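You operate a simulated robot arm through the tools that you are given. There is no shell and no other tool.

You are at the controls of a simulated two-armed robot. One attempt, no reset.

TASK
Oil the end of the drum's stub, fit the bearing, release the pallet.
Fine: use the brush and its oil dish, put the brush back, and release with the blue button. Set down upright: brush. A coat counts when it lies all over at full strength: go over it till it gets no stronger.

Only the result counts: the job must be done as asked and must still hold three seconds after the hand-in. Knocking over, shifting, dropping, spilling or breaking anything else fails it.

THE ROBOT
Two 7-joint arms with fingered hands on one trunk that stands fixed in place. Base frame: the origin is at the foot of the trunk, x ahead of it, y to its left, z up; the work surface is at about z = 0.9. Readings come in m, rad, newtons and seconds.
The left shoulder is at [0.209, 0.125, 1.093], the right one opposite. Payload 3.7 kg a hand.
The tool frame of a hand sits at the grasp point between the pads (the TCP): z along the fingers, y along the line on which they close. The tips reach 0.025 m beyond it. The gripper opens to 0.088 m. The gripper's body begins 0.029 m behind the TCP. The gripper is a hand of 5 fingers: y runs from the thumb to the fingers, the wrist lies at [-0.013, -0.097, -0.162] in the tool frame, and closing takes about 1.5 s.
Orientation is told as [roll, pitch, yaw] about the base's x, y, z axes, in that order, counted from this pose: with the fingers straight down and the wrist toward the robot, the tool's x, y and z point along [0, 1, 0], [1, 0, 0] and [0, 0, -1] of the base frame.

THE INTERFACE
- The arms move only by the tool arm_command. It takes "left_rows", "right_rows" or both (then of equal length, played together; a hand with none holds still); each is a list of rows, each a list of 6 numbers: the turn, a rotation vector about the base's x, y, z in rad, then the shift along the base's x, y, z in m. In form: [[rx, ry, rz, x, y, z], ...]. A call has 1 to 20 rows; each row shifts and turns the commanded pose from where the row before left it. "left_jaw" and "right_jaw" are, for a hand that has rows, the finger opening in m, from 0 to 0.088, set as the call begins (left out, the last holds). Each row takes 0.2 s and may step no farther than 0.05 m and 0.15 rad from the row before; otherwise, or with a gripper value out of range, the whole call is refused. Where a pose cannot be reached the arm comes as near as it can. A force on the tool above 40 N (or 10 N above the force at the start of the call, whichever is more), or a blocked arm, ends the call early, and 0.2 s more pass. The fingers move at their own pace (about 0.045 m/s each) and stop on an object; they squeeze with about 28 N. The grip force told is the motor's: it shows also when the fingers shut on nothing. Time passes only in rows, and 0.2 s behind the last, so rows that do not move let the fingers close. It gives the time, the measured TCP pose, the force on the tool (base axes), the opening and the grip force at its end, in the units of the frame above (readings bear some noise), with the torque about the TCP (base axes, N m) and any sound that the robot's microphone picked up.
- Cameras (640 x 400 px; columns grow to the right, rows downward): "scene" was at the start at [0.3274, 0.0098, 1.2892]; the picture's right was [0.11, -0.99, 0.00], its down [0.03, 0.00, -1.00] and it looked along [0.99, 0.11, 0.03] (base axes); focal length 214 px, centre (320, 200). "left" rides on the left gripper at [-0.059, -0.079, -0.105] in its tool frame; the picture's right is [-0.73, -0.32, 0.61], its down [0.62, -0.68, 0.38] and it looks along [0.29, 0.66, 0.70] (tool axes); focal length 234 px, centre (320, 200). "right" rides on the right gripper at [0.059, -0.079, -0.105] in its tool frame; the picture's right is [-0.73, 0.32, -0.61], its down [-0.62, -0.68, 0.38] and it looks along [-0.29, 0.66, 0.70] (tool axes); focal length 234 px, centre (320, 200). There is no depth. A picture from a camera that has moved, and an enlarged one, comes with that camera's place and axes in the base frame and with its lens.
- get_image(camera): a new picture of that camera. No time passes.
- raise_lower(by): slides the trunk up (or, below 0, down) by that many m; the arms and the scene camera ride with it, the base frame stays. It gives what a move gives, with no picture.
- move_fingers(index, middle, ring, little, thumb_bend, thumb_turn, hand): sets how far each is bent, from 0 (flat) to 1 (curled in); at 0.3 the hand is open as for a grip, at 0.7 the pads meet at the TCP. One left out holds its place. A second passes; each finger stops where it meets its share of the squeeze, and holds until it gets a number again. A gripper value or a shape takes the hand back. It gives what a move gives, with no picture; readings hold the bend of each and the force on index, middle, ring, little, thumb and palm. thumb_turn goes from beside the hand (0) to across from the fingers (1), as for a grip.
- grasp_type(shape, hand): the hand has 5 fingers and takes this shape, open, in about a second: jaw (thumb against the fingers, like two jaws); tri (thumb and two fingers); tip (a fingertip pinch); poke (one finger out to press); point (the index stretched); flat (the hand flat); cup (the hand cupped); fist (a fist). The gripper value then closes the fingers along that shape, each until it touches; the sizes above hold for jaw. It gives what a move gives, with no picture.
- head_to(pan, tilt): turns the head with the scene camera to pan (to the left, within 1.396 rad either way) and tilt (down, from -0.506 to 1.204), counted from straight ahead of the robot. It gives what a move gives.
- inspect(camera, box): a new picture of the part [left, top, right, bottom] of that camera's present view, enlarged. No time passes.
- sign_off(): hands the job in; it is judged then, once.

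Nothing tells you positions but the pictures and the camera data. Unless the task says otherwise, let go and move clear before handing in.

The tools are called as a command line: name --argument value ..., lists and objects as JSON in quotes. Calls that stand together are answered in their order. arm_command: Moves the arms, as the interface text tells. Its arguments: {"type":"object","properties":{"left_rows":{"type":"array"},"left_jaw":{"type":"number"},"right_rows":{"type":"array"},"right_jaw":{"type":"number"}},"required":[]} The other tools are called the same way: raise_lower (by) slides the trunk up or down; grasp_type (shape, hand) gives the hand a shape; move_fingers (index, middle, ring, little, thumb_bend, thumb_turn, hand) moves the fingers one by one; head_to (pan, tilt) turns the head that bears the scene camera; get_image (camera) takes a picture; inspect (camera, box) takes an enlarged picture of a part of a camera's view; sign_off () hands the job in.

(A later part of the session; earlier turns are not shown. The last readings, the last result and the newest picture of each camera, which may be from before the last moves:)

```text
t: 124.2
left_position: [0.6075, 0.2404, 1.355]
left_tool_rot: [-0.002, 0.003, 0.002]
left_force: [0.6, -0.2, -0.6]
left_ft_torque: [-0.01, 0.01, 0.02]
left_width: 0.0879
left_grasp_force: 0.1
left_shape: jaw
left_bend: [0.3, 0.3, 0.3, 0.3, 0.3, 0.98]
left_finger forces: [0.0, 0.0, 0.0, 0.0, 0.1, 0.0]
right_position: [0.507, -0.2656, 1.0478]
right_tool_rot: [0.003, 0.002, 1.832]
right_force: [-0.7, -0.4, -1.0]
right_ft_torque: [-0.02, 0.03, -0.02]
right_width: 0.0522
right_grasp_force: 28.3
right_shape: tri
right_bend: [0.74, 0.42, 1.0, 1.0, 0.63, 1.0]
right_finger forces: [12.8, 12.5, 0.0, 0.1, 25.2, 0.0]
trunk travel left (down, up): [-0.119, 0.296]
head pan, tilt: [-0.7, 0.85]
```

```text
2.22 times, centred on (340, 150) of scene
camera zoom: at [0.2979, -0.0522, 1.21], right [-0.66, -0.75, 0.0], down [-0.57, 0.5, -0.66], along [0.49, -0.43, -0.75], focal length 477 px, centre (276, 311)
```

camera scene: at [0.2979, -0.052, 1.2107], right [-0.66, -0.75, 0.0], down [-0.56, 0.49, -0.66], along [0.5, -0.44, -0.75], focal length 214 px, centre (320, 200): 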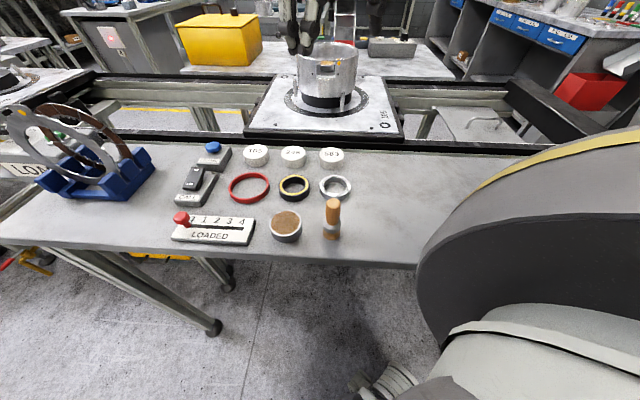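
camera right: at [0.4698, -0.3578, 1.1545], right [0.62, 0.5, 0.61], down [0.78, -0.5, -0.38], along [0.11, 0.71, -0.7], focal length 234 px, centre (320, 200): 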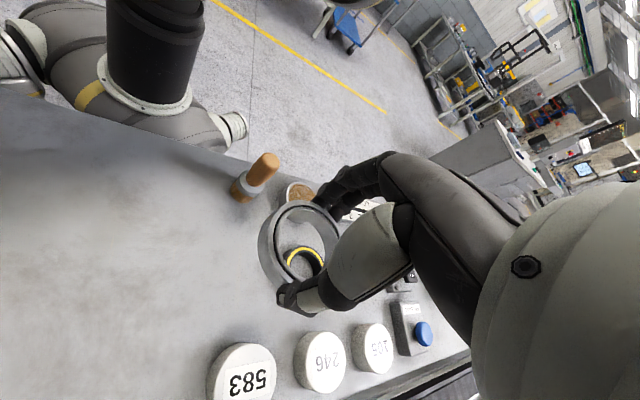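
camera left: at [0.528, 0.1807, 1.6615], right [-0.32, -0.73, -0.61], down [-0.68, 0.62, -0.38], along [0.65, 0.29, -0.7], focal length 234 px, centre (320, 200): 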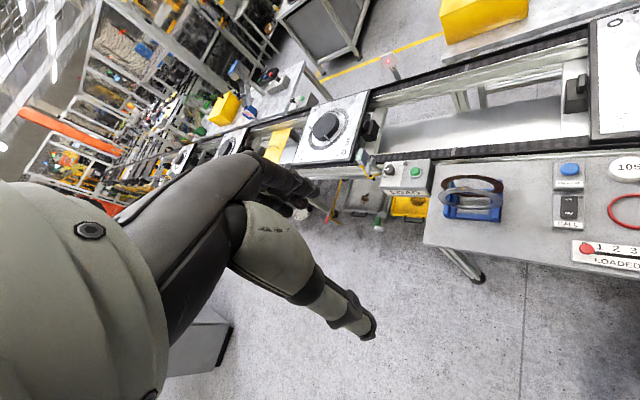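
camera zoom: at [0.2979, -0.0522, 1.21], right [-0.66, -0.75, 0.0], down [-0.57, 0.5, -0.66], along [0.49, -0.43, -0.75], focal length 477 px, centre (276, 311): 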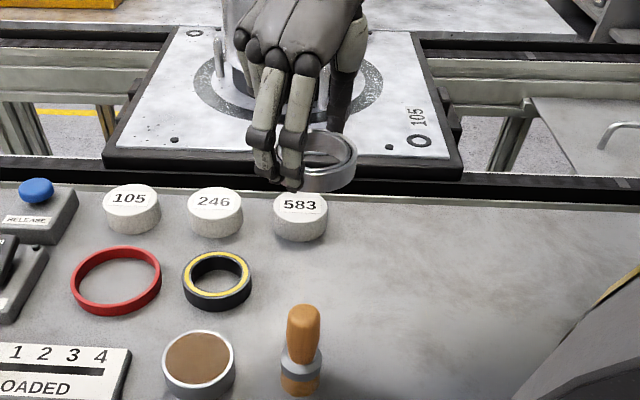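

inspect --camera "right" --box '[230, 180, 370, 330]'

inspect --camera "scene" --box '[310, 95, 370, 155]'

```text
2.67 times, centred on (300, 255) of right
camera zoom: at [0.4698, -0.3578, 1.1545], right [0.62, 0.5, 0.61], down [0.78, -0.5, -0.38], along [0.11, 0.71, -0.7], focal length 624 px, centre (373, 53)
```

zoom: 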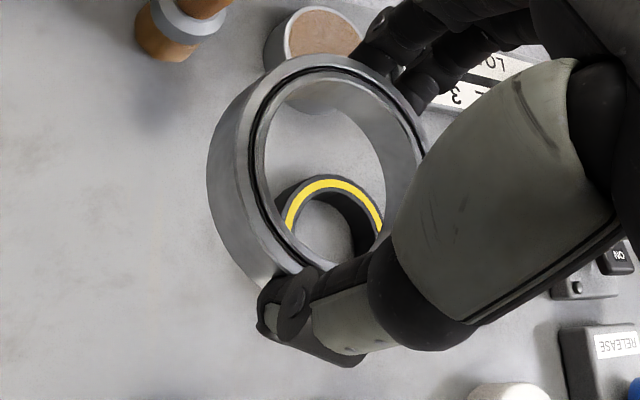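

```text
6.67 times, centred on (340, 125) of scene
camera zoom: at [0.2979, -0.0522, 1.21], right [-0.66, -0.75, 0.0], down [-0.57, 0.5, -0.66], along [0.49, -0.43, -0.75], focal length 1430 px, centre (187, 700)
```

zoom: 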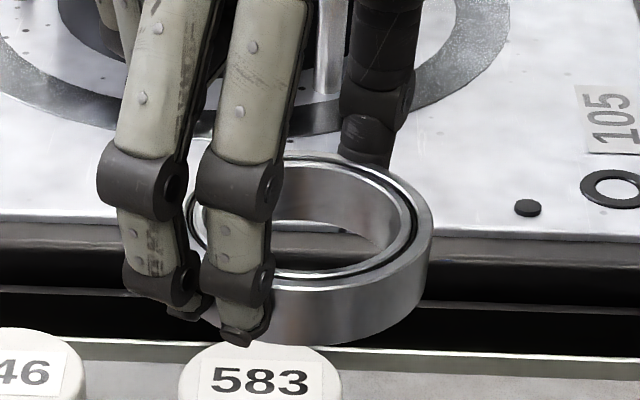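

The bearing hangs level, its centre within about 3 mm of the grasp point. I'll raise it and swing to the drum, turning the wrist back toward the robot.

arm_command --right_rows '[[0, 0, 0, 0, 0, 0.04], [0, 0, 0, 0, 0, 0.04], [0, 0, 0, 0, 0, 0.04], [0, 0, -0.143, 0.01647, -0.01426, 0], [0, 0, -0.143, 0.01647, -0.01426, 0], [0, 0, -0.143, 0.01647, -0.01426, 0], [0, 0, -0.143, 0.01647, -0.01426, 0], [0, 0, -0.143, 0.01647, -0.01426, 0], [0, 0, -0.143, 0.01647, -0.01426, 0], [0, 0, -0.143, 0.01647, -0.01426, 0], [0, 0, -0.143, 0.01647, -0.01426, 0], [0, 0, -0.143, 0.01647, -0.01426, 0], [0, 0, -0.143, 0.01647, -0.01426, 0], [0, 0, -0.143, 0.01647, -0.01426, 0], [0, 0, -0.143, 0.01647, -0.01426, 0], [0, 0, 0, 0, 0, 0]]'

head_to --pan -0.75 --tilt 0.6

get_image --camera "scene"

get_image --camera "right"

```text
t: 127.7
left_position: [0.6072, 0.2402, 1.3553]
left_tool_rot: [-0.002, 0.005, 0.003]
left_force: [-0.6, 0.9, -0.2]
left_ft_torque: [0.0, -0.02, 0.0]
left_width: 0.088
left_grasp_force: 0.0
left_shape: jaw
left_bend: [0.3, 0.3, 0.3, 0.3, 0.3, 0.98]
left_finger forces: [0.1, 0.0, 0.0, 0.0, 0.0, 0.0]
right_position: [0.7034, -0.4407, 1.1662]
right_tool_rot: [0.002, 0.002, 0.115]
right_force: [0.1, -0.2, -1.4]
right_ft_torque: [0.04, -0.01, 0.03]
right_width: 0.0522
right_grasp_force: 28.2
right_shape: tri
right_bend: [0.74, 0.42, 1.0, 1.0, 0.63, 1.0]
right_finger forces: [12.9, 12.5, 0.0, 0.0, 25.3, 0.0]
trunk travel left (down, up): [-0.119, 0.296]
head pan, tilt: [-0.7, 0.85]
```

```text
t: 128.4
left_position: [0.6077, 0.241, 1.3553]
left_tool_rot: [-0.004, 0.004, 0.001]
left_force: [0.1, 0.4, 0.5]
left_ft_torque: [0.01, -0.03, -0.01]
left_width: 0.0878
left_grasp_force: 0.1
left_shape: jaw
left_bend: [0.3, 0.3, 0.3, 0.3, 0.3, 0.98]
left_finger forces: [0.1, 0.0, 0.1, 0.1, 0.1, 0.1]
right_position: [0.7029, -0.4408, 1.1654]
right_tool_rot: [0.002, 0.002, 0.116]
right_force: [-0.6, -0.4, -1.8]
right_ft_torque: [0.0, 0.02, -0.01]
right_width: 0.0521
right_grasp_force: 28.2
right_shape: tri
right_bend: [0.74, 0.42, 1.0, 1.0, 0.63, 1.0]
right_finger forces: [12.8, 12.5, 0.1, 0.0, 25.2, 0.0]
trunk travel left (down, up): [-0.119, 0.296]
head pan, tilt: [-0.75, 0.6]
```

```text
taken
camera scene: at [0.3036, -0.0607, 1.2311], right [-0.68, -0.73, 0.0], down [-0.41, 0.39, -0.82], along [0.6, -0.56, -0.57], focal length 214 px, centre (320, 200)
```

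scene: 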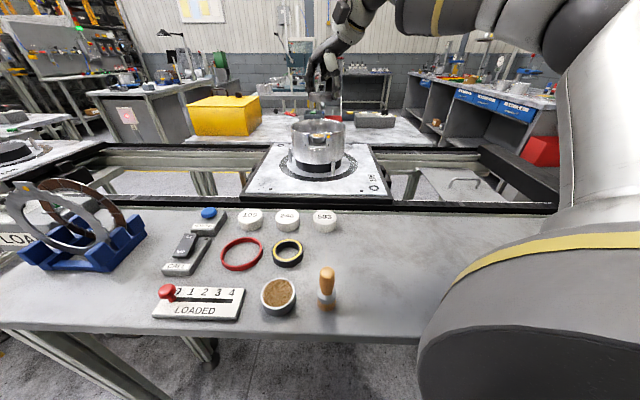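

```text
taken
camera right: at [0.6168, -0.391, 1.2715], right [0.41, -0.68, 0.61], down [-0.6, -0.7, -0.38], along [0.68, -0.21, -0.7], focal length 234 px, centre (320, 200)
```

right: 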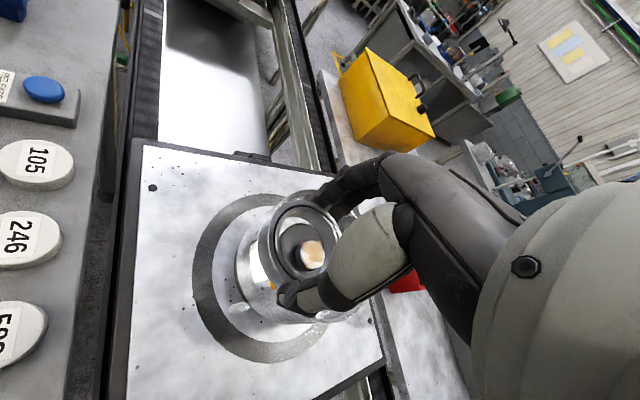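

arm_command --right_rows '[[0, 0, -0.143, 0.0168, -0.01344, 0], [0, 0, -0.143, 0.0168, -0.01344, 0], [0, 0, -0.143, 0.0168, -0.01344, 0], [0, 0, -0.143, 0.0168, -0.01344, 0], [0, 0, -0.143, 0.0168, -0.01344, 0], [0, 0, 0, 0, 0, 0]]'

get_image --camera "right"

inspect --camera "right" --box '[200, 180, 360, 330]'

inspect --camera "scene" --box '[270, 60, 370, 150]'

```text
t: 129.8
left_position: [0.6063, 0.2399, 1.3568]
left_tool_rot: [-0.003, 0.0, 0.003]
left_force: [-0.7, 0.2, 0.5]
left_ft_torque: [0.07, -0.01, -0.02]
left_width: 0.0879
left_grasp_force: 0.1
left_shape: jaw
left_bend: [0.3, 0.3, 0.3, 0.3, 0.3, 0.98]
left_finger forces: [0.0, 0.0, 0.1, 0.0, 0.0, 0.0]
right_position: [0.7877, -0.5076, 1.1658]
right_tool_rot: [0.002, -0.001, -0.6]
right_force: [-0.4, 0.3, -0.3]
right_ft_torque: [0.03, 0.03, -0.01]
right_width: 0.0523
right_grasp_force: 28.3
right_shape: tri
right_bend: [0.74, 0.42, 1.0, 1.0, 0.63, 1.0]
right_finger forces: [12.9, 12.5, 0.0, 0.1, 25.3, 0.1]
trunk travel left (down, up): [-0.119, 0.296]
head pan, tilt: [-0.75, 0.6]
```

```text
taken
camera right: at [0.7537, -0.4146, 1.2721], right [-0.14, -0.78, 0.61], down [-0.91, -0.13, -0.38], along [0.38, -0.61, -0.7], focal length 234 px, centre (320, 200)
```

right: 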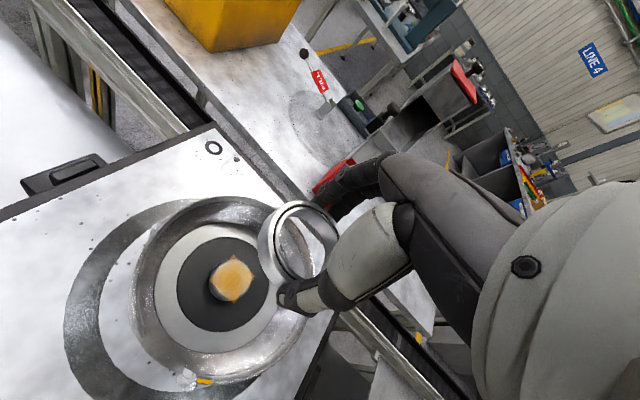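

```text
2.67 times, centred on (280, 255) of right
camera zoom: at [0.7537, -0.4146, 1.2721], right [-0.14, -0.78, 0.61], down [-0.91, -0.13, -0.38], along [0.38, -0.61, -0.7], focal length 624 px, centre (427, 53)
```

zoom: 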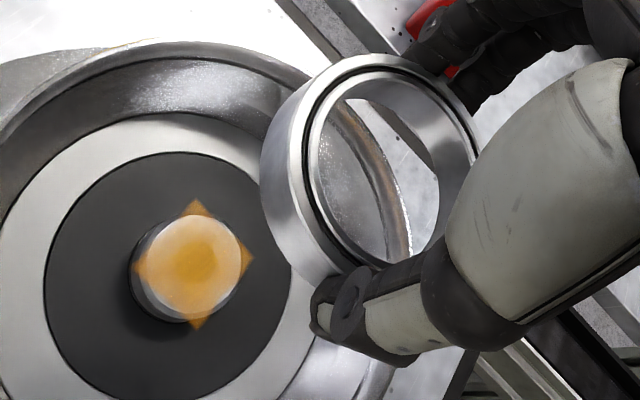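

```text
4.44 times, centred on (320, 105) of scene
camera zoom: at [0.303, -0.0607, 1.2315], right [-0.68, -0.73, 0.0], down [-0.41, 0.39, -0.83], along [0.6, -0.56, -0.56], focal length 953 px, centre (320, 622)
```

zoom: 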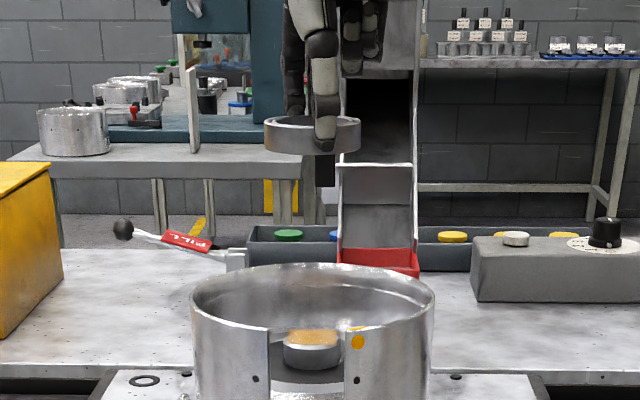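

inspect --camera "right" --box '[250, 190, 350, 290]'

```text
4.00 times, centred on (300, 240) of right
camera zoom: at [0.7537, -0.4146, 1.2721], right [-0.14, -0.78, 0.61], down [-0.91, -0.13, -0.38], along [0.38, -0.61, -0.7], focal length 937 px, centre (400, 40)
```

zoom: 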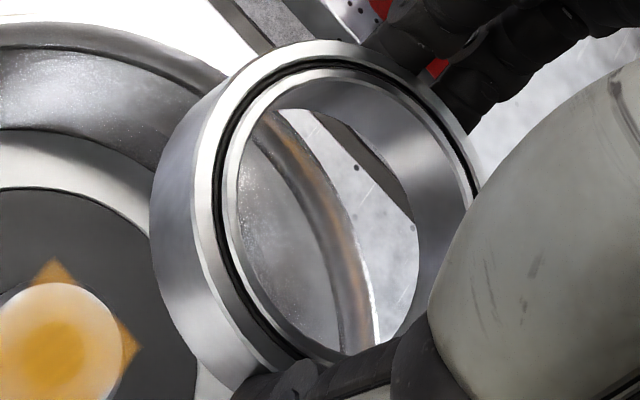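

The hand with the bearing is over the drum and the oil film looks even. I'll lower to about 10 mm above the stub, where I can judge the centring directly.

arm_command --right_rows '[[0, 0, 0, 0, 0, -0.03], [0, 0, 0, 0, 0, -0.03], [0, 0, 0, 0, 0, -0.03], [0, 0, 0, 0, 0, -0.013], [0, 0, 0, 0, 0, 0]]'

get_image --camera "right"

inspect --camera "right" --box '[240, 190, 350, 290]'

inspect --camera "scene" --box '[295, 95, 345, 145]'

```text
t: 131.0
left_position: [0.6065, 0.2404, 1.3559]
left_tool_rot: [-0.001, 0.003, 0.001]
left_force: [0.0, -0.1, -0.4]
left_ft_torque: [0.0, -0.05, -0.02]
left_width: 0.0878
left_grasp_force: 0.1
left_shape: jaw
left_bend: [0.3, 0.3, 0.3, 0.3, 0.3, 0.98]
left_finger forces: [0.0, 0.0, 0.1, 0.1, 0.0, 0.0]
right_position: [0.7882, -0.508, 1.0643]
right_tool_rot: [0.001, 0.002, -0.596]
right_force: [0.3, 0.5, -1.6]
right_ft_torque: [0.01, -0.03, 0.0]
right_width: 0.0521
right_grasp_force: 28.1
right_shape: tri
right_bend: [0.74, 0.43, 1.0, 1.0, 0.63, 1.0]
right_finger forces: [12.7, 12.5, 0.0, 0.0, 25.2, 0.0]
trunk travel left (down, up): [-0.119, 0.296]
head pan, tilt: [-0.75, 0.6]
```

```text
taken
camera right: at [0.7544, -0.4155, 1.1697], right [-0.14, -0.78, 0.61], down [-0.91, -0.13, -0.38], along [0.38, -0.61, -0.7], focal length 234 px, centre (320, 200)
```

right: 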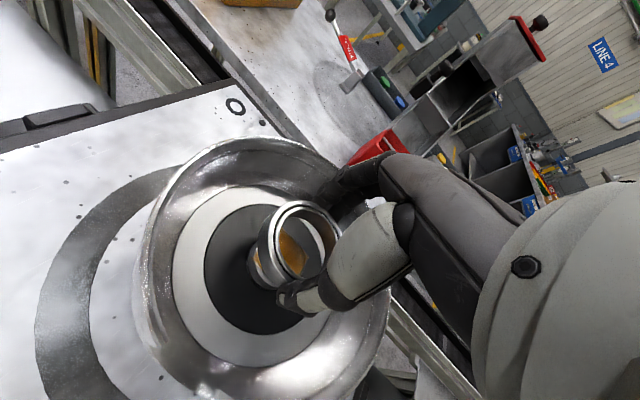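

```text
4.00 times, centred on (295, 240) of right
camera zoom: at [0.7544, -0.4155, 1.1697], right [-0.14, -0.78, 0.61], down [-0.91, -0.13, -0.38], along [0.38, -0.61, -0.7], focal length 937 px, centre (420, 40)
```

zoom: 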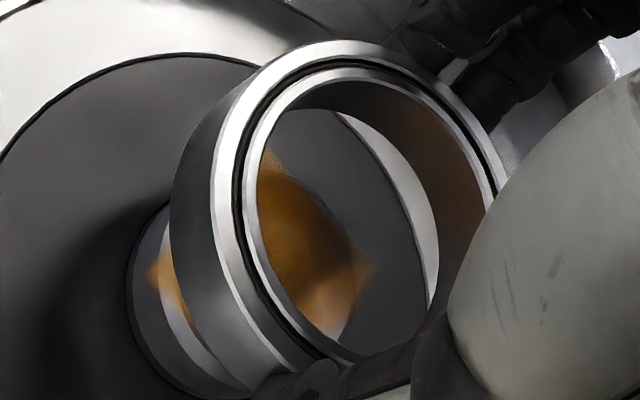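

```text
8.00 times, centred on (320, 120) of scene
camera zoom: at [0.3035, -0.0607, 1.2312], right [-0.68, -0.73, 0.0], down [-0.41, 0.39, -0.82], along [0.6, -0.56, -0.57], focal length 1716 px, centre (320, 840)
```

zoom: 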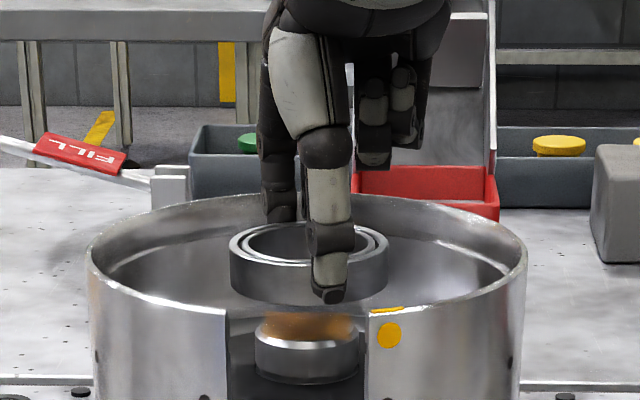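

Both views agree the bearing is about 4 mm too far out along the viewing direction. I'll correct that and lower to about 3 mm above the stub.

arm_command --right_rows '[[0, 0, 0, -0.0029, 0.0027, 0], [0, 0, 0, 0, 0, -0.007], [0, 0, 0, 0, 0, -0.006], [0, 0, 0, 0, 0, 0]]'

inspect --camera "right" --box '[240, 190, 350, 290]'

inspect --camera "scene" --box '[295, 105, 345, 145]'

```text
t: 132.0
left_position: [0.607, 0.2394, 1.3553]
left_tool_rot: [-0.002, 0.004, 0.002]
left_force: [-0.2, -0.2, 0.3]
left_ft_torque: [-0.01, 0.0, 0.01]
left_width: 0.0876
left_grasp_force: 0.1
left_shape: jaw
left_bend: [0.3, 0.3, 0.3, 0.3, 0.3, 0.98]
left_finger forces: [0.0, 0.0, 0.0, 0.0, 0.0, 0.0]
right_position: [0.7835, -0.5053, 1.0496]
right_tool_rot: [0.002, 0.001, -0.597]
right_force: [0.3, 0.4, -1.4]
right_ft_torque: [-0.01, 0.06, 0.01]
right_width: 0.0522
right_grasp_force: 27.8
right_shape: tri
right_bend: [0.74, 0.43, 1.0, 1.0, 0.63, 1.0]
right_finger forces: [12.8, 12.5, 0.1, 0.0, 25.2, 0.0]
trunk travel left (down, up): [-0.119, 0.296]
head pan, tilt: [-0.75, 0.6]
```

```text
4.00 times, centred on (295, 240) of right
camera zoom: at [0.7511, -0.4112, 1.1557], right [-0.14, -0.78, 0.61], down [-0.91, -0.13, -0.38], along [0.38, -0.61, -0.7], focal length 937 px, centre (420, 40)
```

zoom: 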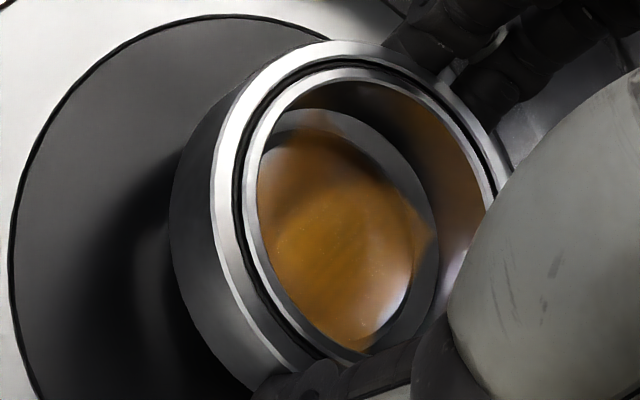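

```text
10.00 times, centred on (320, 125) of scene
camera zoom: at [0.3035, -0.0607, 1.2312], right [-0.68, -0.73, 0.0], down [-0.41, 0.39, -0.82], along [0.6, -0.56, -0.57], focal length 2145 px, centre (320, 950)
```

zoom: 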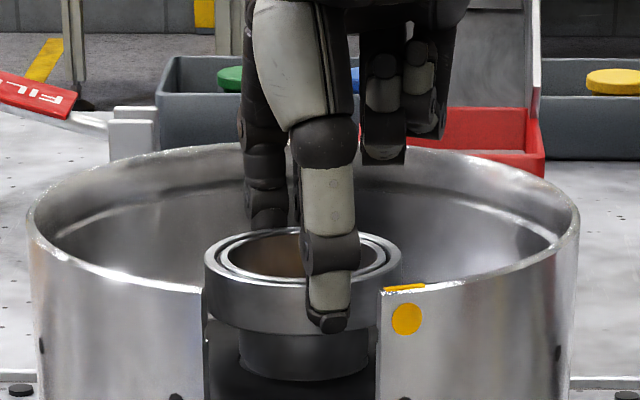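

In the scene view the bearing and stub centres coincide, and the wrist view shows the stub inside the bore. I'll lower in small steps and watch the force.

arm_command --right_rows '[[0, 0, 0, 0, 0, -0.002], [0, 0, 0, 0, 0, -0.002], [0, 0, 0, 0, 0, -0.001]]'

inspect --camera "right" --box '[240, 190, 350, 290]'

inspect --camera "scene" --box '[295, 105, 345, 145]'

```text
t: 132.8
left_position: [0.6074, 0.2395, 1.3555]
left_tool_rot: [-0.001, 0.003, 0.002]
left_force: [0.2, 0.3, -0.1]
left_ft_torque: [-0.03, 0.0, 0.02]
left_width: 0.0881
left_grasp_force: 0.0
left_shape: jaw
left_bend: [0.3, 0.3, 0.3, 0.3, 0.3, 0.98]
left_finger forces: [0.0, 0.0, 0.0, 0.0, 0.1, 0.1]
right_position: [0.7845, -0.5055, 1.0459]
right_tool_rot: [0.001, 0.001, -0.596]
right_force: [0.8, 1.0, -1.1]
right_ft_torque: [0.03, 0.02, 0.0]
right_width: 0.0521
right_grasp_force: 28.1
right_shape: tri
right_bend: [0.74, 0.43, 1.0, 1.0, 0.63, 1.0]
right_finger forces: [12.9, 12.6, 0.1, 0.0, 25.1, 0.0]
trunk travel left (down, up): [-0.119, 0.296]
head pan, tilt: [-0.75, 0.6]
```

```text
4.00 times, centred on (295, 240) of right
camera zoom: at [0.7512, -0.4124, 1.1512], right [-0.14, -0.78, 0.61], down [-0.91, -0.13, -0.38], along [0.38, -0.61, -0.7], focal length 937 px, centre (420, 40)
```

zoom: 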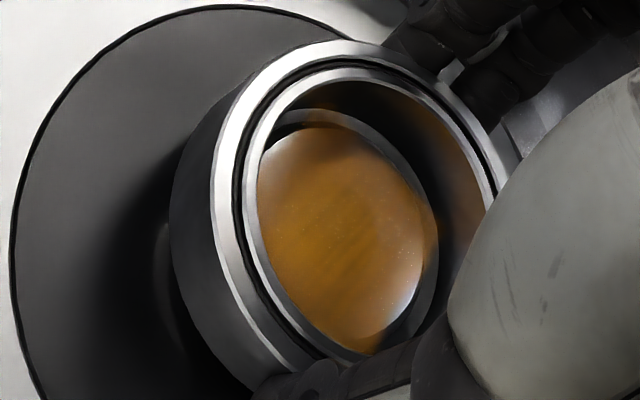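

```text
10.00 times, centred on (320, 125) of scene
camera zoom: at [0.3036, -0.0608, 1.2312], right [-0.68, -0.73, 0.0], down [-0.41, 0.39, -0.82], along [0.6, -0.56, -0.57], focal length 2145 px, centre (320, 950)
```

zoom: 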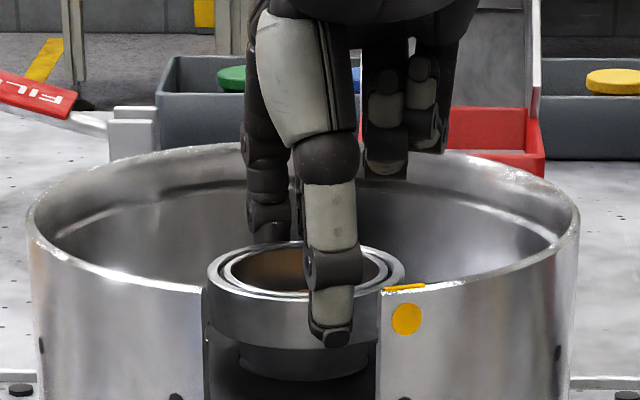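

arm_command --right_rows '[[0, 0, 0, 0, 0, -0.002], [0, 0, 0, 0, 0, -0.002], [0, 0, 0, 0, 0, 0]]'

```text
t: 133.6
left_position: [0.6072, 0.2391, 1.3552]
left_tool_rot: [-0.002, 0.004, 0.001]
left_force: [-0.2, -0.5, -0.1]
left_ft_torque: [0.02, -0.02, 0.03]
left_width: 0.0878
left_grasp_force: 0.0
left_shape: jaw
left_bend: [0.3, 0.3, 0.3, 0.3, 0.3, 0.98]
left_finger forces: [0.0, 0.0, 0.0, 0.0, 0.0, 0.0]
right_position: [0.7853, -0.5025, 1.0406]
right_tool_rot: [0.002, 0.002, -0.597]
right_force: [0.7, -0.2, -1.6]
right_ft_torque: [-0.01, -0.01, 0.0]
right_width: 0.0522
right_grasp_force: 27.7
right_shape: tri
right_bend: [0.74, 0.43, 1.0, 1.0, 0.63, 1.0]
right_finger forces: [12.8, 12.4, 0.0, 0.1, 25.1, 0.0]
trunk travel left (down, up): [-0.119, 0.296]
head pan, tilt: [-0.75, 0.6]
```

No contact yet and the bearing is passing over the stub. I'll continue down.

arm_command --right_rows '[[0, 0, 0, 0, 0, -0.002], [0, 0, 0, 0, 0, -0.002], [0, 0, 0, 0, 0, 0]]'

inspect --camera "right" --box '[240, 190, 350, 290]'

inspect --camera "scene" --box '[295, 105, 345, 145]'

```text
t: 134.4
left_position: [0.6076, 0.2398, 1.3548]
left_tool_rot: [-0.001, 0.004, 0.003]
left_force: [-0.6, 0.9, 1.6]
left_ft_torque: [-0.02, -0.01, 0.01]
left_width: 0.088
left_grasp_force: 0.1
left_shape: jaw
left_bend: [0.3, 0.3, 0.3, 0.3, 0.3, 0.98]
left_finger forces: [0.1, 0.0, 0.1, 0.0, 0.0, 0.1]
right_position: [0.7849, -0.5026, 1.0371]
right_tool_rot: [0.002, 0.003, -0.597]
right_force: [-0.4, 0.3, -1.9]
right_ft_torque: [-0.01, -0.02, 0.0]
right_width: 0.0521
right_grasp_force: 28.1
right_shape: tri
right_bend: [0.74, 0.43, 1.0, 1.0, 0.63, 1.0]
right_finger forces: [12.8, 12.5, 0.1, 0.0, 25.3, 0.0]
trunk travel left (down, up): [-0.119, 0.296]
head pan, tilt: [-0.75, 0.6]
```

```text
4.00 times, centred on (295, 240) of right
camera zoom: at [0.752, -0.4108, 1.1428], right [-0.14, -0.78, 0.61], down [-0.91, -0.13, -0.38], along [0.38, -0.61, -0.7], focal length 937 px, centre (420, 40)
```

zoom: 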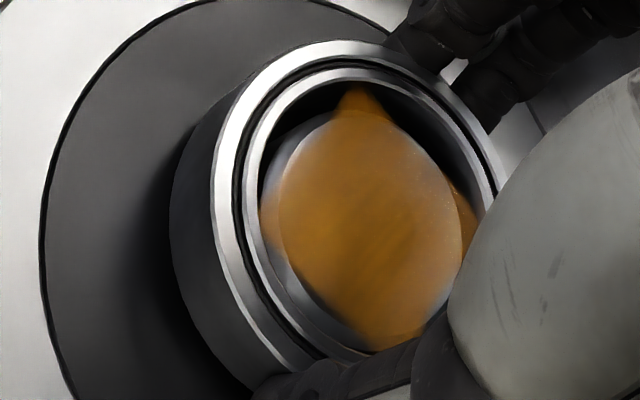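

```text
10.00 times, centred on (320, 125) of scene
camera zoom: at [0.3036, -0.0607, 1.2312], right [-0.68, -0.73, 0.0], down [-0.41, 0.39, -0.82], along [0.6, -0.56, -0.57], focal length 2145 px, centre (320, 950)
```

zoom: 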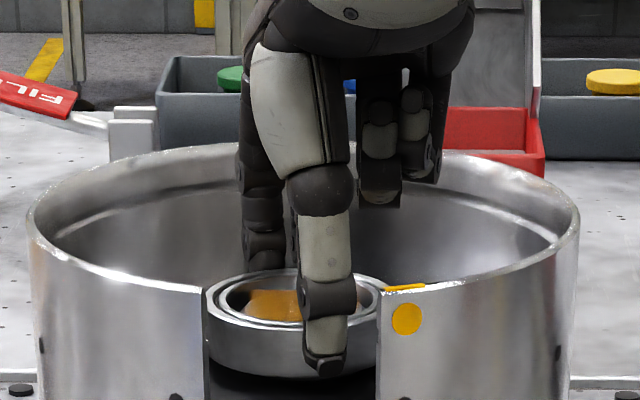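

arm_command --right_rows '[[0, 0, 0, 0, 0, -0.002], [0, 0, 0, 0, 0, -0.002], [0, 0, 0, 0, 0, 0]]'

```text
t: 135.2
left_position: [0.6067, 0.2401, 1.356]
left_tool_rot: [-0.002, 0.003, 0.002]
left_force: [0.2, -0.4, -0.3]
left_ft_torque: [-0.01, 0.01, 0.0]
left_width: 0.0877
left_grasp_force: 0.1
left_shape: jaw
left_bend: [0.3, 0.3, 0.3, 0.3, 0.3, 0.98]
left_finger forces: [0.0, 0.1, 0.0, 0.0, 0.1, 0.1]
right_position: [0.7861, -0.5038, 1.0334]
right_tool_rot: [0.001, 0.002, -0.598]
right_force: [-2.1, -1.0, -0.4]
right_ft_torque: [0.01, 0.03, 0.03]
right_width: 0.0524
right_grasp_force: 28.6
right_shape: tri
right_bend: [0.74, 0.43, 1.0, 1.0, 0.63, 1.0]
right_finger forces: [12.7, 12.6, 0.1, 0.0, 26.3, 0.0]
trunk travel left (down, up): [-0.119, 0.296]
head pan, tilt: [-0.75, 0.6]
```

arm_command --right_rows '[[0, 0, 0, 0, 0, -0.002], [0, 0, 0, 0, 0, -0.0015], [0, 0, 0, 0, 0, 0]]'

inspect --camera "right" --box '[240, 190, 350, 290]'

inspect --camera "scene" --box '[295, 110, 345, 150]'

```text
t: 136.0
left_position: [0.6046, 0.241, 1.3563]
left_tool_rot: [-0.002, 0.001, 0.002]
left_force: [0.2, -0.4, 0.9]
left_ft_torque: [-0.03, 0.0, -0.02]
left_width: 0.0876
left_grasp_force: 0.0
left_shape: jaw
left_bend: [0.3, 0.3, 0.3, 0.3, 0.3, 0.98]
left_finger forces: [0.1, 0.0, 0.0, 0.1, 0.1, 0.1]
right_position: [0.7868, -0.5027, 1.0323]
right_tool_rot: [0.004, -0.003, -0.597]
right_force: [0.3, -1.7, 9.9]
right_ft_torque: [-0.02, -0.02, -0.01]
right_width: 0.0522
right_grasp_force: 28.3
right_shape: tri
right_bend: [0.74, 0.42, 1.0, 1.0, 0.63, 1.0]
right_finger forces: [14.0, 14.3, 0.0, 0.0, 26.1, 0.0]
trunk travel left (down, up): [-0.119, 0.296]
head pan, tilt: [-0.75, 0.6]
```

```text
4.00 times, centred on (295, 240) of right
camera zoom: at [0.7519, -0.4096, 1.1381], right [-0.14, -0.78, 0.61], down [-0.91, -0.13, -0.39], along [0.38, -0.61, -0.7], focal length 937 px, centre (420, 40)
```

zoom: 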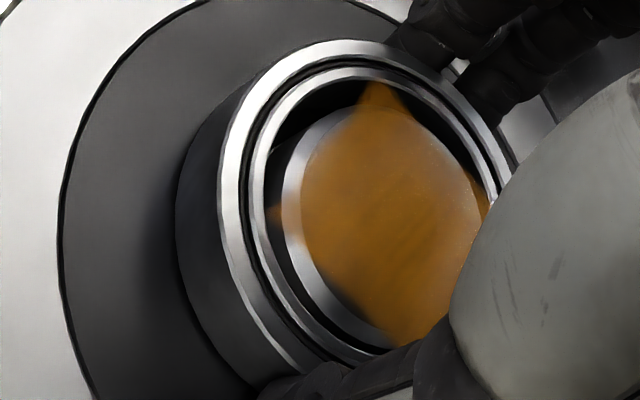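

```text
10.00 times, centred on (320, 130) of scene
camera zoom: at [0.3023, -0.0603, 1.2318], right [-0.68, -0.73, 0.0], down [-0.41, 0.38, -0.83], along [0.6, -0.56, -0.56], focal length 2145 px, centre (320, 900)
```

zoom: 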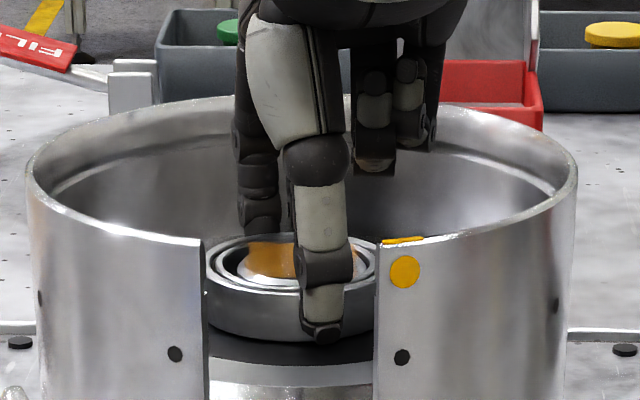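

The bearing met resistance at about 10 N, about 15 mm below the stub's top. It sits about 2 mm off-centre on the stub, so I'll lift slightly, centre it and lower again to check that it's really seated.

arm_command --right_rows '[[0, 0, 0, 0, 0, 0.002], [0, 0, 0, -0.0018, -0.001, 0], [0, 0, 0, 0, 0, -0.001], [0, 0, 0, 0, 0, -0.0015], [0, 0, 0, 0, 0, 0]]'

inspect --camera "right" --box '[240, 190, 350, 290]'

inspect --camera "scene" --box '[300, 115, 340, 150]'

```text
t: 137.2
left_position: [0.6063, 0.2413, 1.3562]
left_tool_rot: [-0.001, 0.002, 0.001]
left_force: [-0.1, 0.5, -0.6]
left_ft_torque: [0.03, 0.01, -0.02]
left_width: 0.0878
left_grasp_force: 0.1
left_shape: jaw
left_bend: [0.3, 0.3, 0.3, 0.3, 0.3, 0.98]
left_finger forces: [0.0, 0.0, 0.1, 0.1, 0.1, 0.1]
right_position: [0.7842, -0.5024, 1.0321]
right_tool_rot: [0.001, -0.002, -0.596]
right_force: [4.6, 0.5, 13.1]
right_ft_torque: [0.04, -0.1, 0.04]
right_width: 0.0519
right_grasp_force: 28.0
right_shape: tri
right_bend: [0.74, 0.42, 1.0, 1.0, 0.63, 1.0]
right_finger forces: [15.3, 14.3, 0.0, 0.1, 25.9, 0.0]
trunk travel left (down, up): [-0.119, 0.296]
head pan, tilt: [-0.75, 0.6]
```

```text
4.00 times, centred on (295, 240) of right
camera zoom: at [0.7495, -0.41, 1.1378], right [-0.14, -0.78, 0.61], down [-0.91, -0.13, -0.39], along [0.38, -0.61, -0.69], focal length 937 px, centre (420, 40)
```

zoom: 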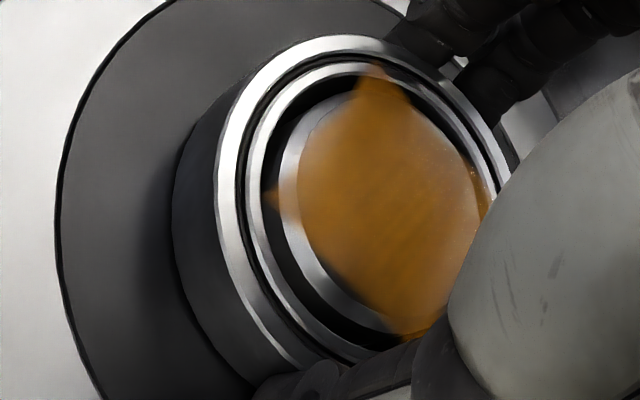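

```text
11.43 times, centred on (320, 132) of scene
camera zoom: at [0.3025, -0.0597, 1.2317], right [-0.68, -0.73, 0.0], down [-0.41, 0.38, -0.83], along [0.6, -0.56, -0.56], focal length 2451 px, centre (320, 971)
```

zoom: 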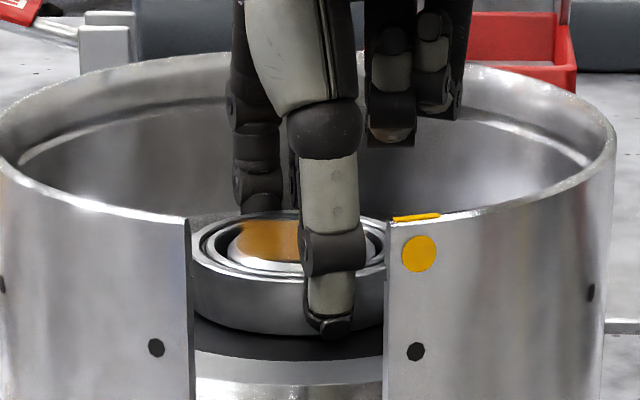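

The same hard stop at the same height, with the bearing now centred and resting on the disc, so it's seated. I'll relieve the pressure and release.

arm_command --right_rows '[[0, 0, 0, 0.0005, 0, 0.001], [0, 0, 0, 0, 0, 0]]'

arm_command --right_rows '[[0, 0, 0, 0, 0, 0], [0, 0, 0, 0, 0, 0], [0, 0, 0, 0, 0, 0], [0, 0, 0, 0, 0, 0], [0, 0, 0, 0, 0, 0], [0, 0, 0, 0, 0, 0]]' --right_jaw 0.08

inspect --camera "right" --box '[240, 190, 350, 290]'

inspect --camera "scene" --box '[295, 100, 345, 150]'

```text
t: 137.8
left_position: [0.6052, 0.2406, 1.3555]
left_tool_rot: [-0.001, 0.003, 0.002]
left_force: [0.3, -0.5, 0.5]
left_ft_torque: [0.0, 0.01, -0.04]
left_width: 0.088
left_grasp_force: 0.1
left_shape: jaw
left_bend: [0.3, 0.3, 0.3, 0.3, 0.3, 0.98]
left_finger forces: [0.0, 0.0, 0.0, 0.1, 0.0, 0.1]
right_position: [0.7834, -0.5037, 1.0315]
right_tool_rot: [0.001, 0.001, -0.597]
right_force: [2.3, 1.7, 15.2]
right_ft_torque: [0.08, -0.05, 0.06]
right_width: 0.0518
right_grasp_force: 27.7
right_shape: tri
right_bend: [0.74, 0.42, 1.0, 1.0, 0.63, 1.0]
right_finger forces: [14.0, 13.9, 0.1, 0.0, 27.2, 0.1]
trunk travel left (down, up): [-0.119, 0.296]
head pan, tilt: [-0.75, 0.6]
```

```text
t: 139.2
left_position: [0.6056, 0.2421, 1.3551]
left_tool_rot: [-0.001, 0.001, 0.002]
left_force: [-0.3, -0.7, -0.7]
left_ft_torque: [0.0, -0.02, -0.01]
left_width: 0.0877
left_grasp_force: 0.0
left_shape: jaw
left_bend: [0.3, 0.3, 0.3, 0.3, 0.3, 0.98]
left_finger forces: [0.0, 0.1, 0.0, 0.0, 0.1, 0.0]
right_position: [0.7834, -0.5031, 1.0307]
right_tool_rot: [0.002, 0.002, -0.597]
right_force: [-2.0, 1.0, 7.1]
right_ft_torque: [-0.17, -0.1, -0.06]
right_width: 0.0776
right_grasp_force: 0.1
right_shape: tri
right_bend: [0.29, 0.33, 0.99, 0.99, 0.32, 0.98]
right_finger forces: [0.0, 6.7, 0.0, 0.0, 0.1, 0.0]
trunk travel left (down, up): [-0.119, 0.296]
head pan, tilt: [-0.75, 0.6]
```

```text
4.00 times, centred on (295, 240) of right
camera zoom: at [0.7502, -0.411, 1.1363], right [-0.14, -0.78, 0.61], down [-0.91, -0.13, -0.38], along [0.38, -0.61, -0.7], focal length 937 px, centre (420, 40)
```

zoom: 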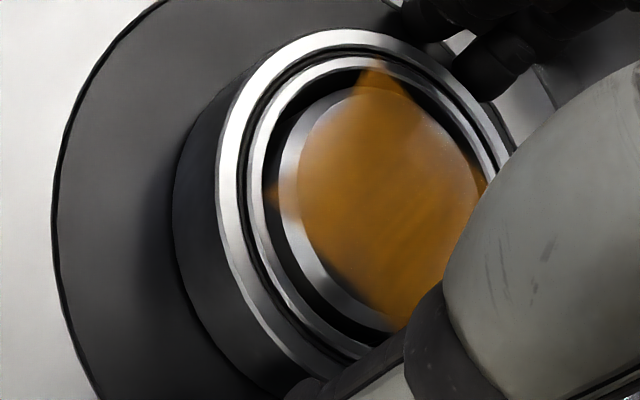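

```text
8.00 times, centred on (320, 125) of scene
camera zoom: at [0.3025, -0.06, 1.2315], right [-0.68, -0.73, 0.0], down [-0.41, 0.38, -0.83], along [0.6, -0.56, -0.56], focal length 1716 px, centre (320, 800)
```

zoom: 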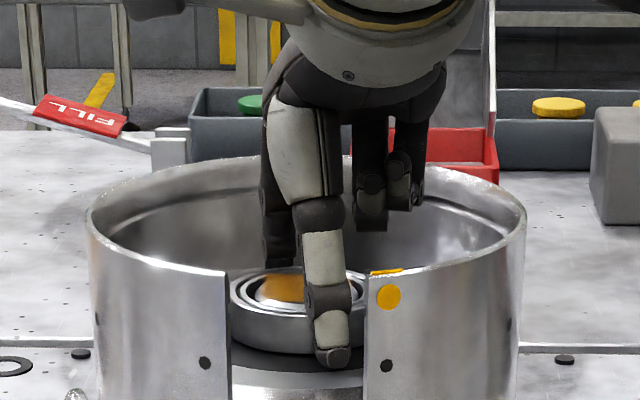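

The bearing is released. A fingertip is resting on the disc, so I'll rise straight up gently and check the bearing stays put.

arm_command --right_rows '[[0, 0, 0, 0, 0, 0.003], [0, 0, 0, 0, 0, 0.006], [0, 0, 0, 0, 0, 0.01], [0, 0, 0, 0, 0, 0]]' --right_jaw 0.084

inspect --camera "scene" --box '[295, 100, 345, 150]'

inspect --camera "right" --box '[200, 180, 360, 300]'

```text
t: 140.2
left_position: [0.6071, 0.241, 1.3554]
left_tool_rot: [-0.001, 0.004, 0.002]
left_force: [-0.7, 0.0, 0.5]
left_ft_torque: [-0.01, 0.0, -0.01]
left_width: 0.088
left_grasp_force: 0.0
left_shape: jaw
left_bend: [0.3, 0.3, 0.3, 0.3, 0.3, 0.98]
left_finger forces: [0.0, 0.1, 0.1, 0.0, 0.0, 0.0]
right_position: [0.7854, -0.5044, 1.0495]
right_tool_rot: [0.001, 0.002, -0.597]
right_force: [-0.7, -0.3, -0.1]
right_ft_torque: [0.0, 0.0, 0.03]
right_width: 0.0837
right_grasp_force: 0.1
right_shape: tri
right_bend: [0.31, 0.31, 0.99, 0.99, 0.31, 0.98]
right_finger forces: [0.1, 0.0, 0.1, 0.0, 0.0, 0.0]
trunk travel left (down, up): [-0.119, 0.296]
head pan, tilt: [-0.75, 0.6]
```

```text
8.00 times, centred on (320, 125) of scene
camera zoom: at [0.3036, -0.0607, 1.2311], right [-0.68, -0.73, 0.0], down [-0.41, 0.39, -0.83], along [0.6, -0.56, -0.56], focal length 1716 px, centre (320, 800)
```

zoom: 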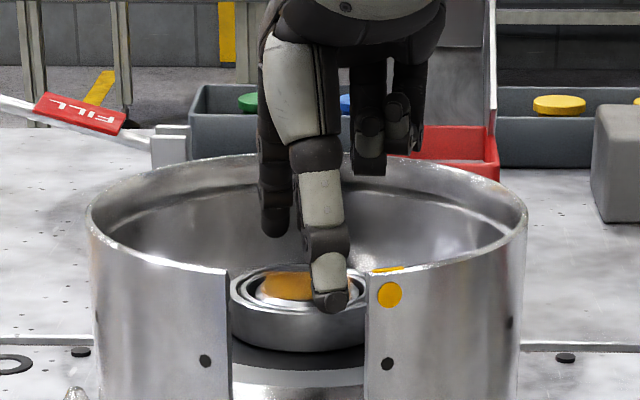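

```text
3.33 times, centred on (280, 240) of right
camera zoom: at [0.7523, -0.4112, 1.1554], right [-0.14, -0.78, 0.61], down [-0.91, -0.13, -0.38], along [0.38, -0.61, -0.7], focal length 781 px, centre (453, 67)
```

zoom: 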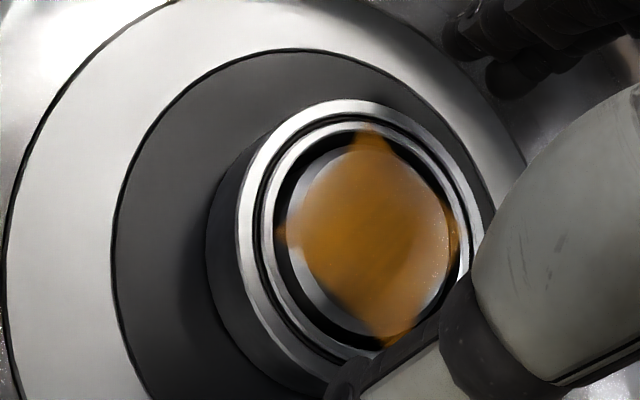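

The bearing sits level on the stub with the oil film showing inside it. I'll rise clear of the drum and inspect the fit.

arm_command --right_rows '[[0, 0, 0, 0, 0, 0.03], [0, 0, 0, 0, 0, 0.04], [0, 0, 0, 0, 0, 0.04], [0, 0, 0, 0, 0, 0.03], [0, 0, 0, 0, 0, 0]]'

inspect --camera "scene" --box '[290, 100, 350, 160]'

inspect --camera "right" --box '[140, 200, 320, 360]'

```text
t: 141.4
left_position: [0.6078, 0.24, 1.3554]
left_tool_rot: [-0.002, 0.004, 0.002]
left_force: [-0.2, -0.1, 0.5]
left_ft_torque: [-0.01, -0.01, -0.01]
left_width: 0.0879
left_grasp_force: 0.0
left_shape: jaw
left_bend: [0.3, 0.3, 0.3, 0.3, 0.3, 0.98]
left_finger forces: [0.0, 0.0, 0.0, 0.1, 0.0, 0.0]
right_position: [0.7848, -0.5035, 1.187]
right_tool_rot: [0.002, 0.002, -0.597]
right_force: [0.1, 0.0, -0.9]
right_ft_torque: [-0.01, -0.01, 0.01]
right_width: 0.0837
right_grasp_force: 0.0
right_shape: tri
right_bend: [0.31, 0.31, 0.99, 0.99, 0.31, 0.98]
right_finger forces: [0.1, 0.0, 0.0, 0.0, 0.1, 0.0]
trunk travel left (down, up): [-0.119, 0.296]
head pan, tilt: [-0.75, 0.6]
```

```text
6.67 times, centred on (320, 130) of scene
camera zoom: at [0.3036, -0.0608, 1.2311], right [-0.68, -0.73, 0.0], down [-0.41, 0.39, -0.82], along [0.6, -0.56, -0.57], focal length 1430 px, centre (320, 667)
```

zoom: 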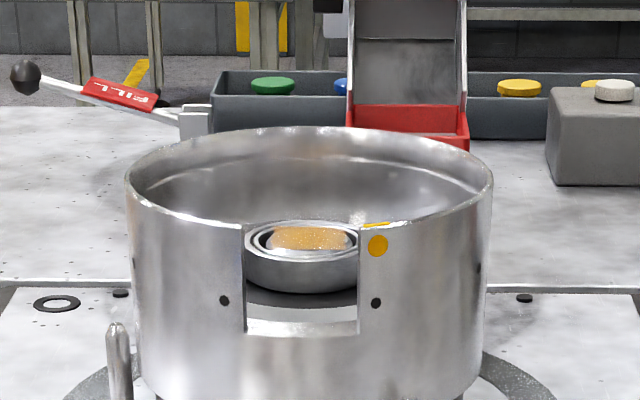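

```text
2.50 times, centred on (230, 280) of right
camera zoom: at [0.7517, -0.4106, 1.2935], right [-0.14, -0.78, 0.61], down [-0.91, -0.13, -0.38], along [0.38, -0.61, -0.7], focal length 585 px, centre (545, 0)
```

zoom: 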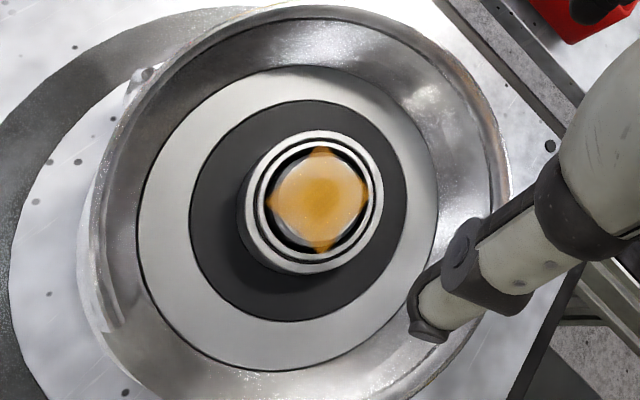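

inspect --camera "scene" --box '[308, 128, 332, 148]'

inspect --camera "right" --box '[210, 240, 300, 320]'

```text
16.00 times, centred on (320, 138) of scene
camera zoom: at [0.3036, -0.0608, 1.2311], right [-0.68, -0.73, 0.0], down [-0.41, 0.39, -0.82], along [0.6, -0.56, -0.57], focal length 3432 px, centre (320, 1192)
```

zoom: 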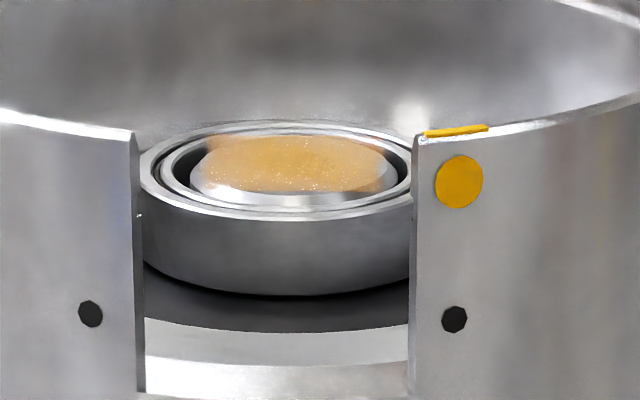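

```text
5.00 times, centred on (255, 280) of right
camera zoom: at [0.7517, -0.4106, 1.2935], right [-0.14, -0.78, 0.61], down [-0.91, -0.13, -0.38], along [0.38, -0.61, -0.7], focal length 1171 px, centre (645, -200)
```

zoom: 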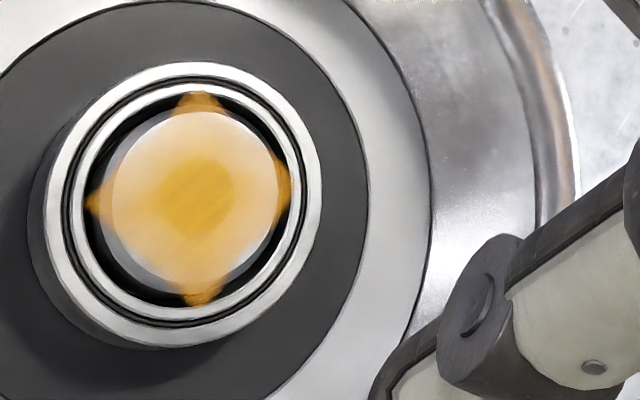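

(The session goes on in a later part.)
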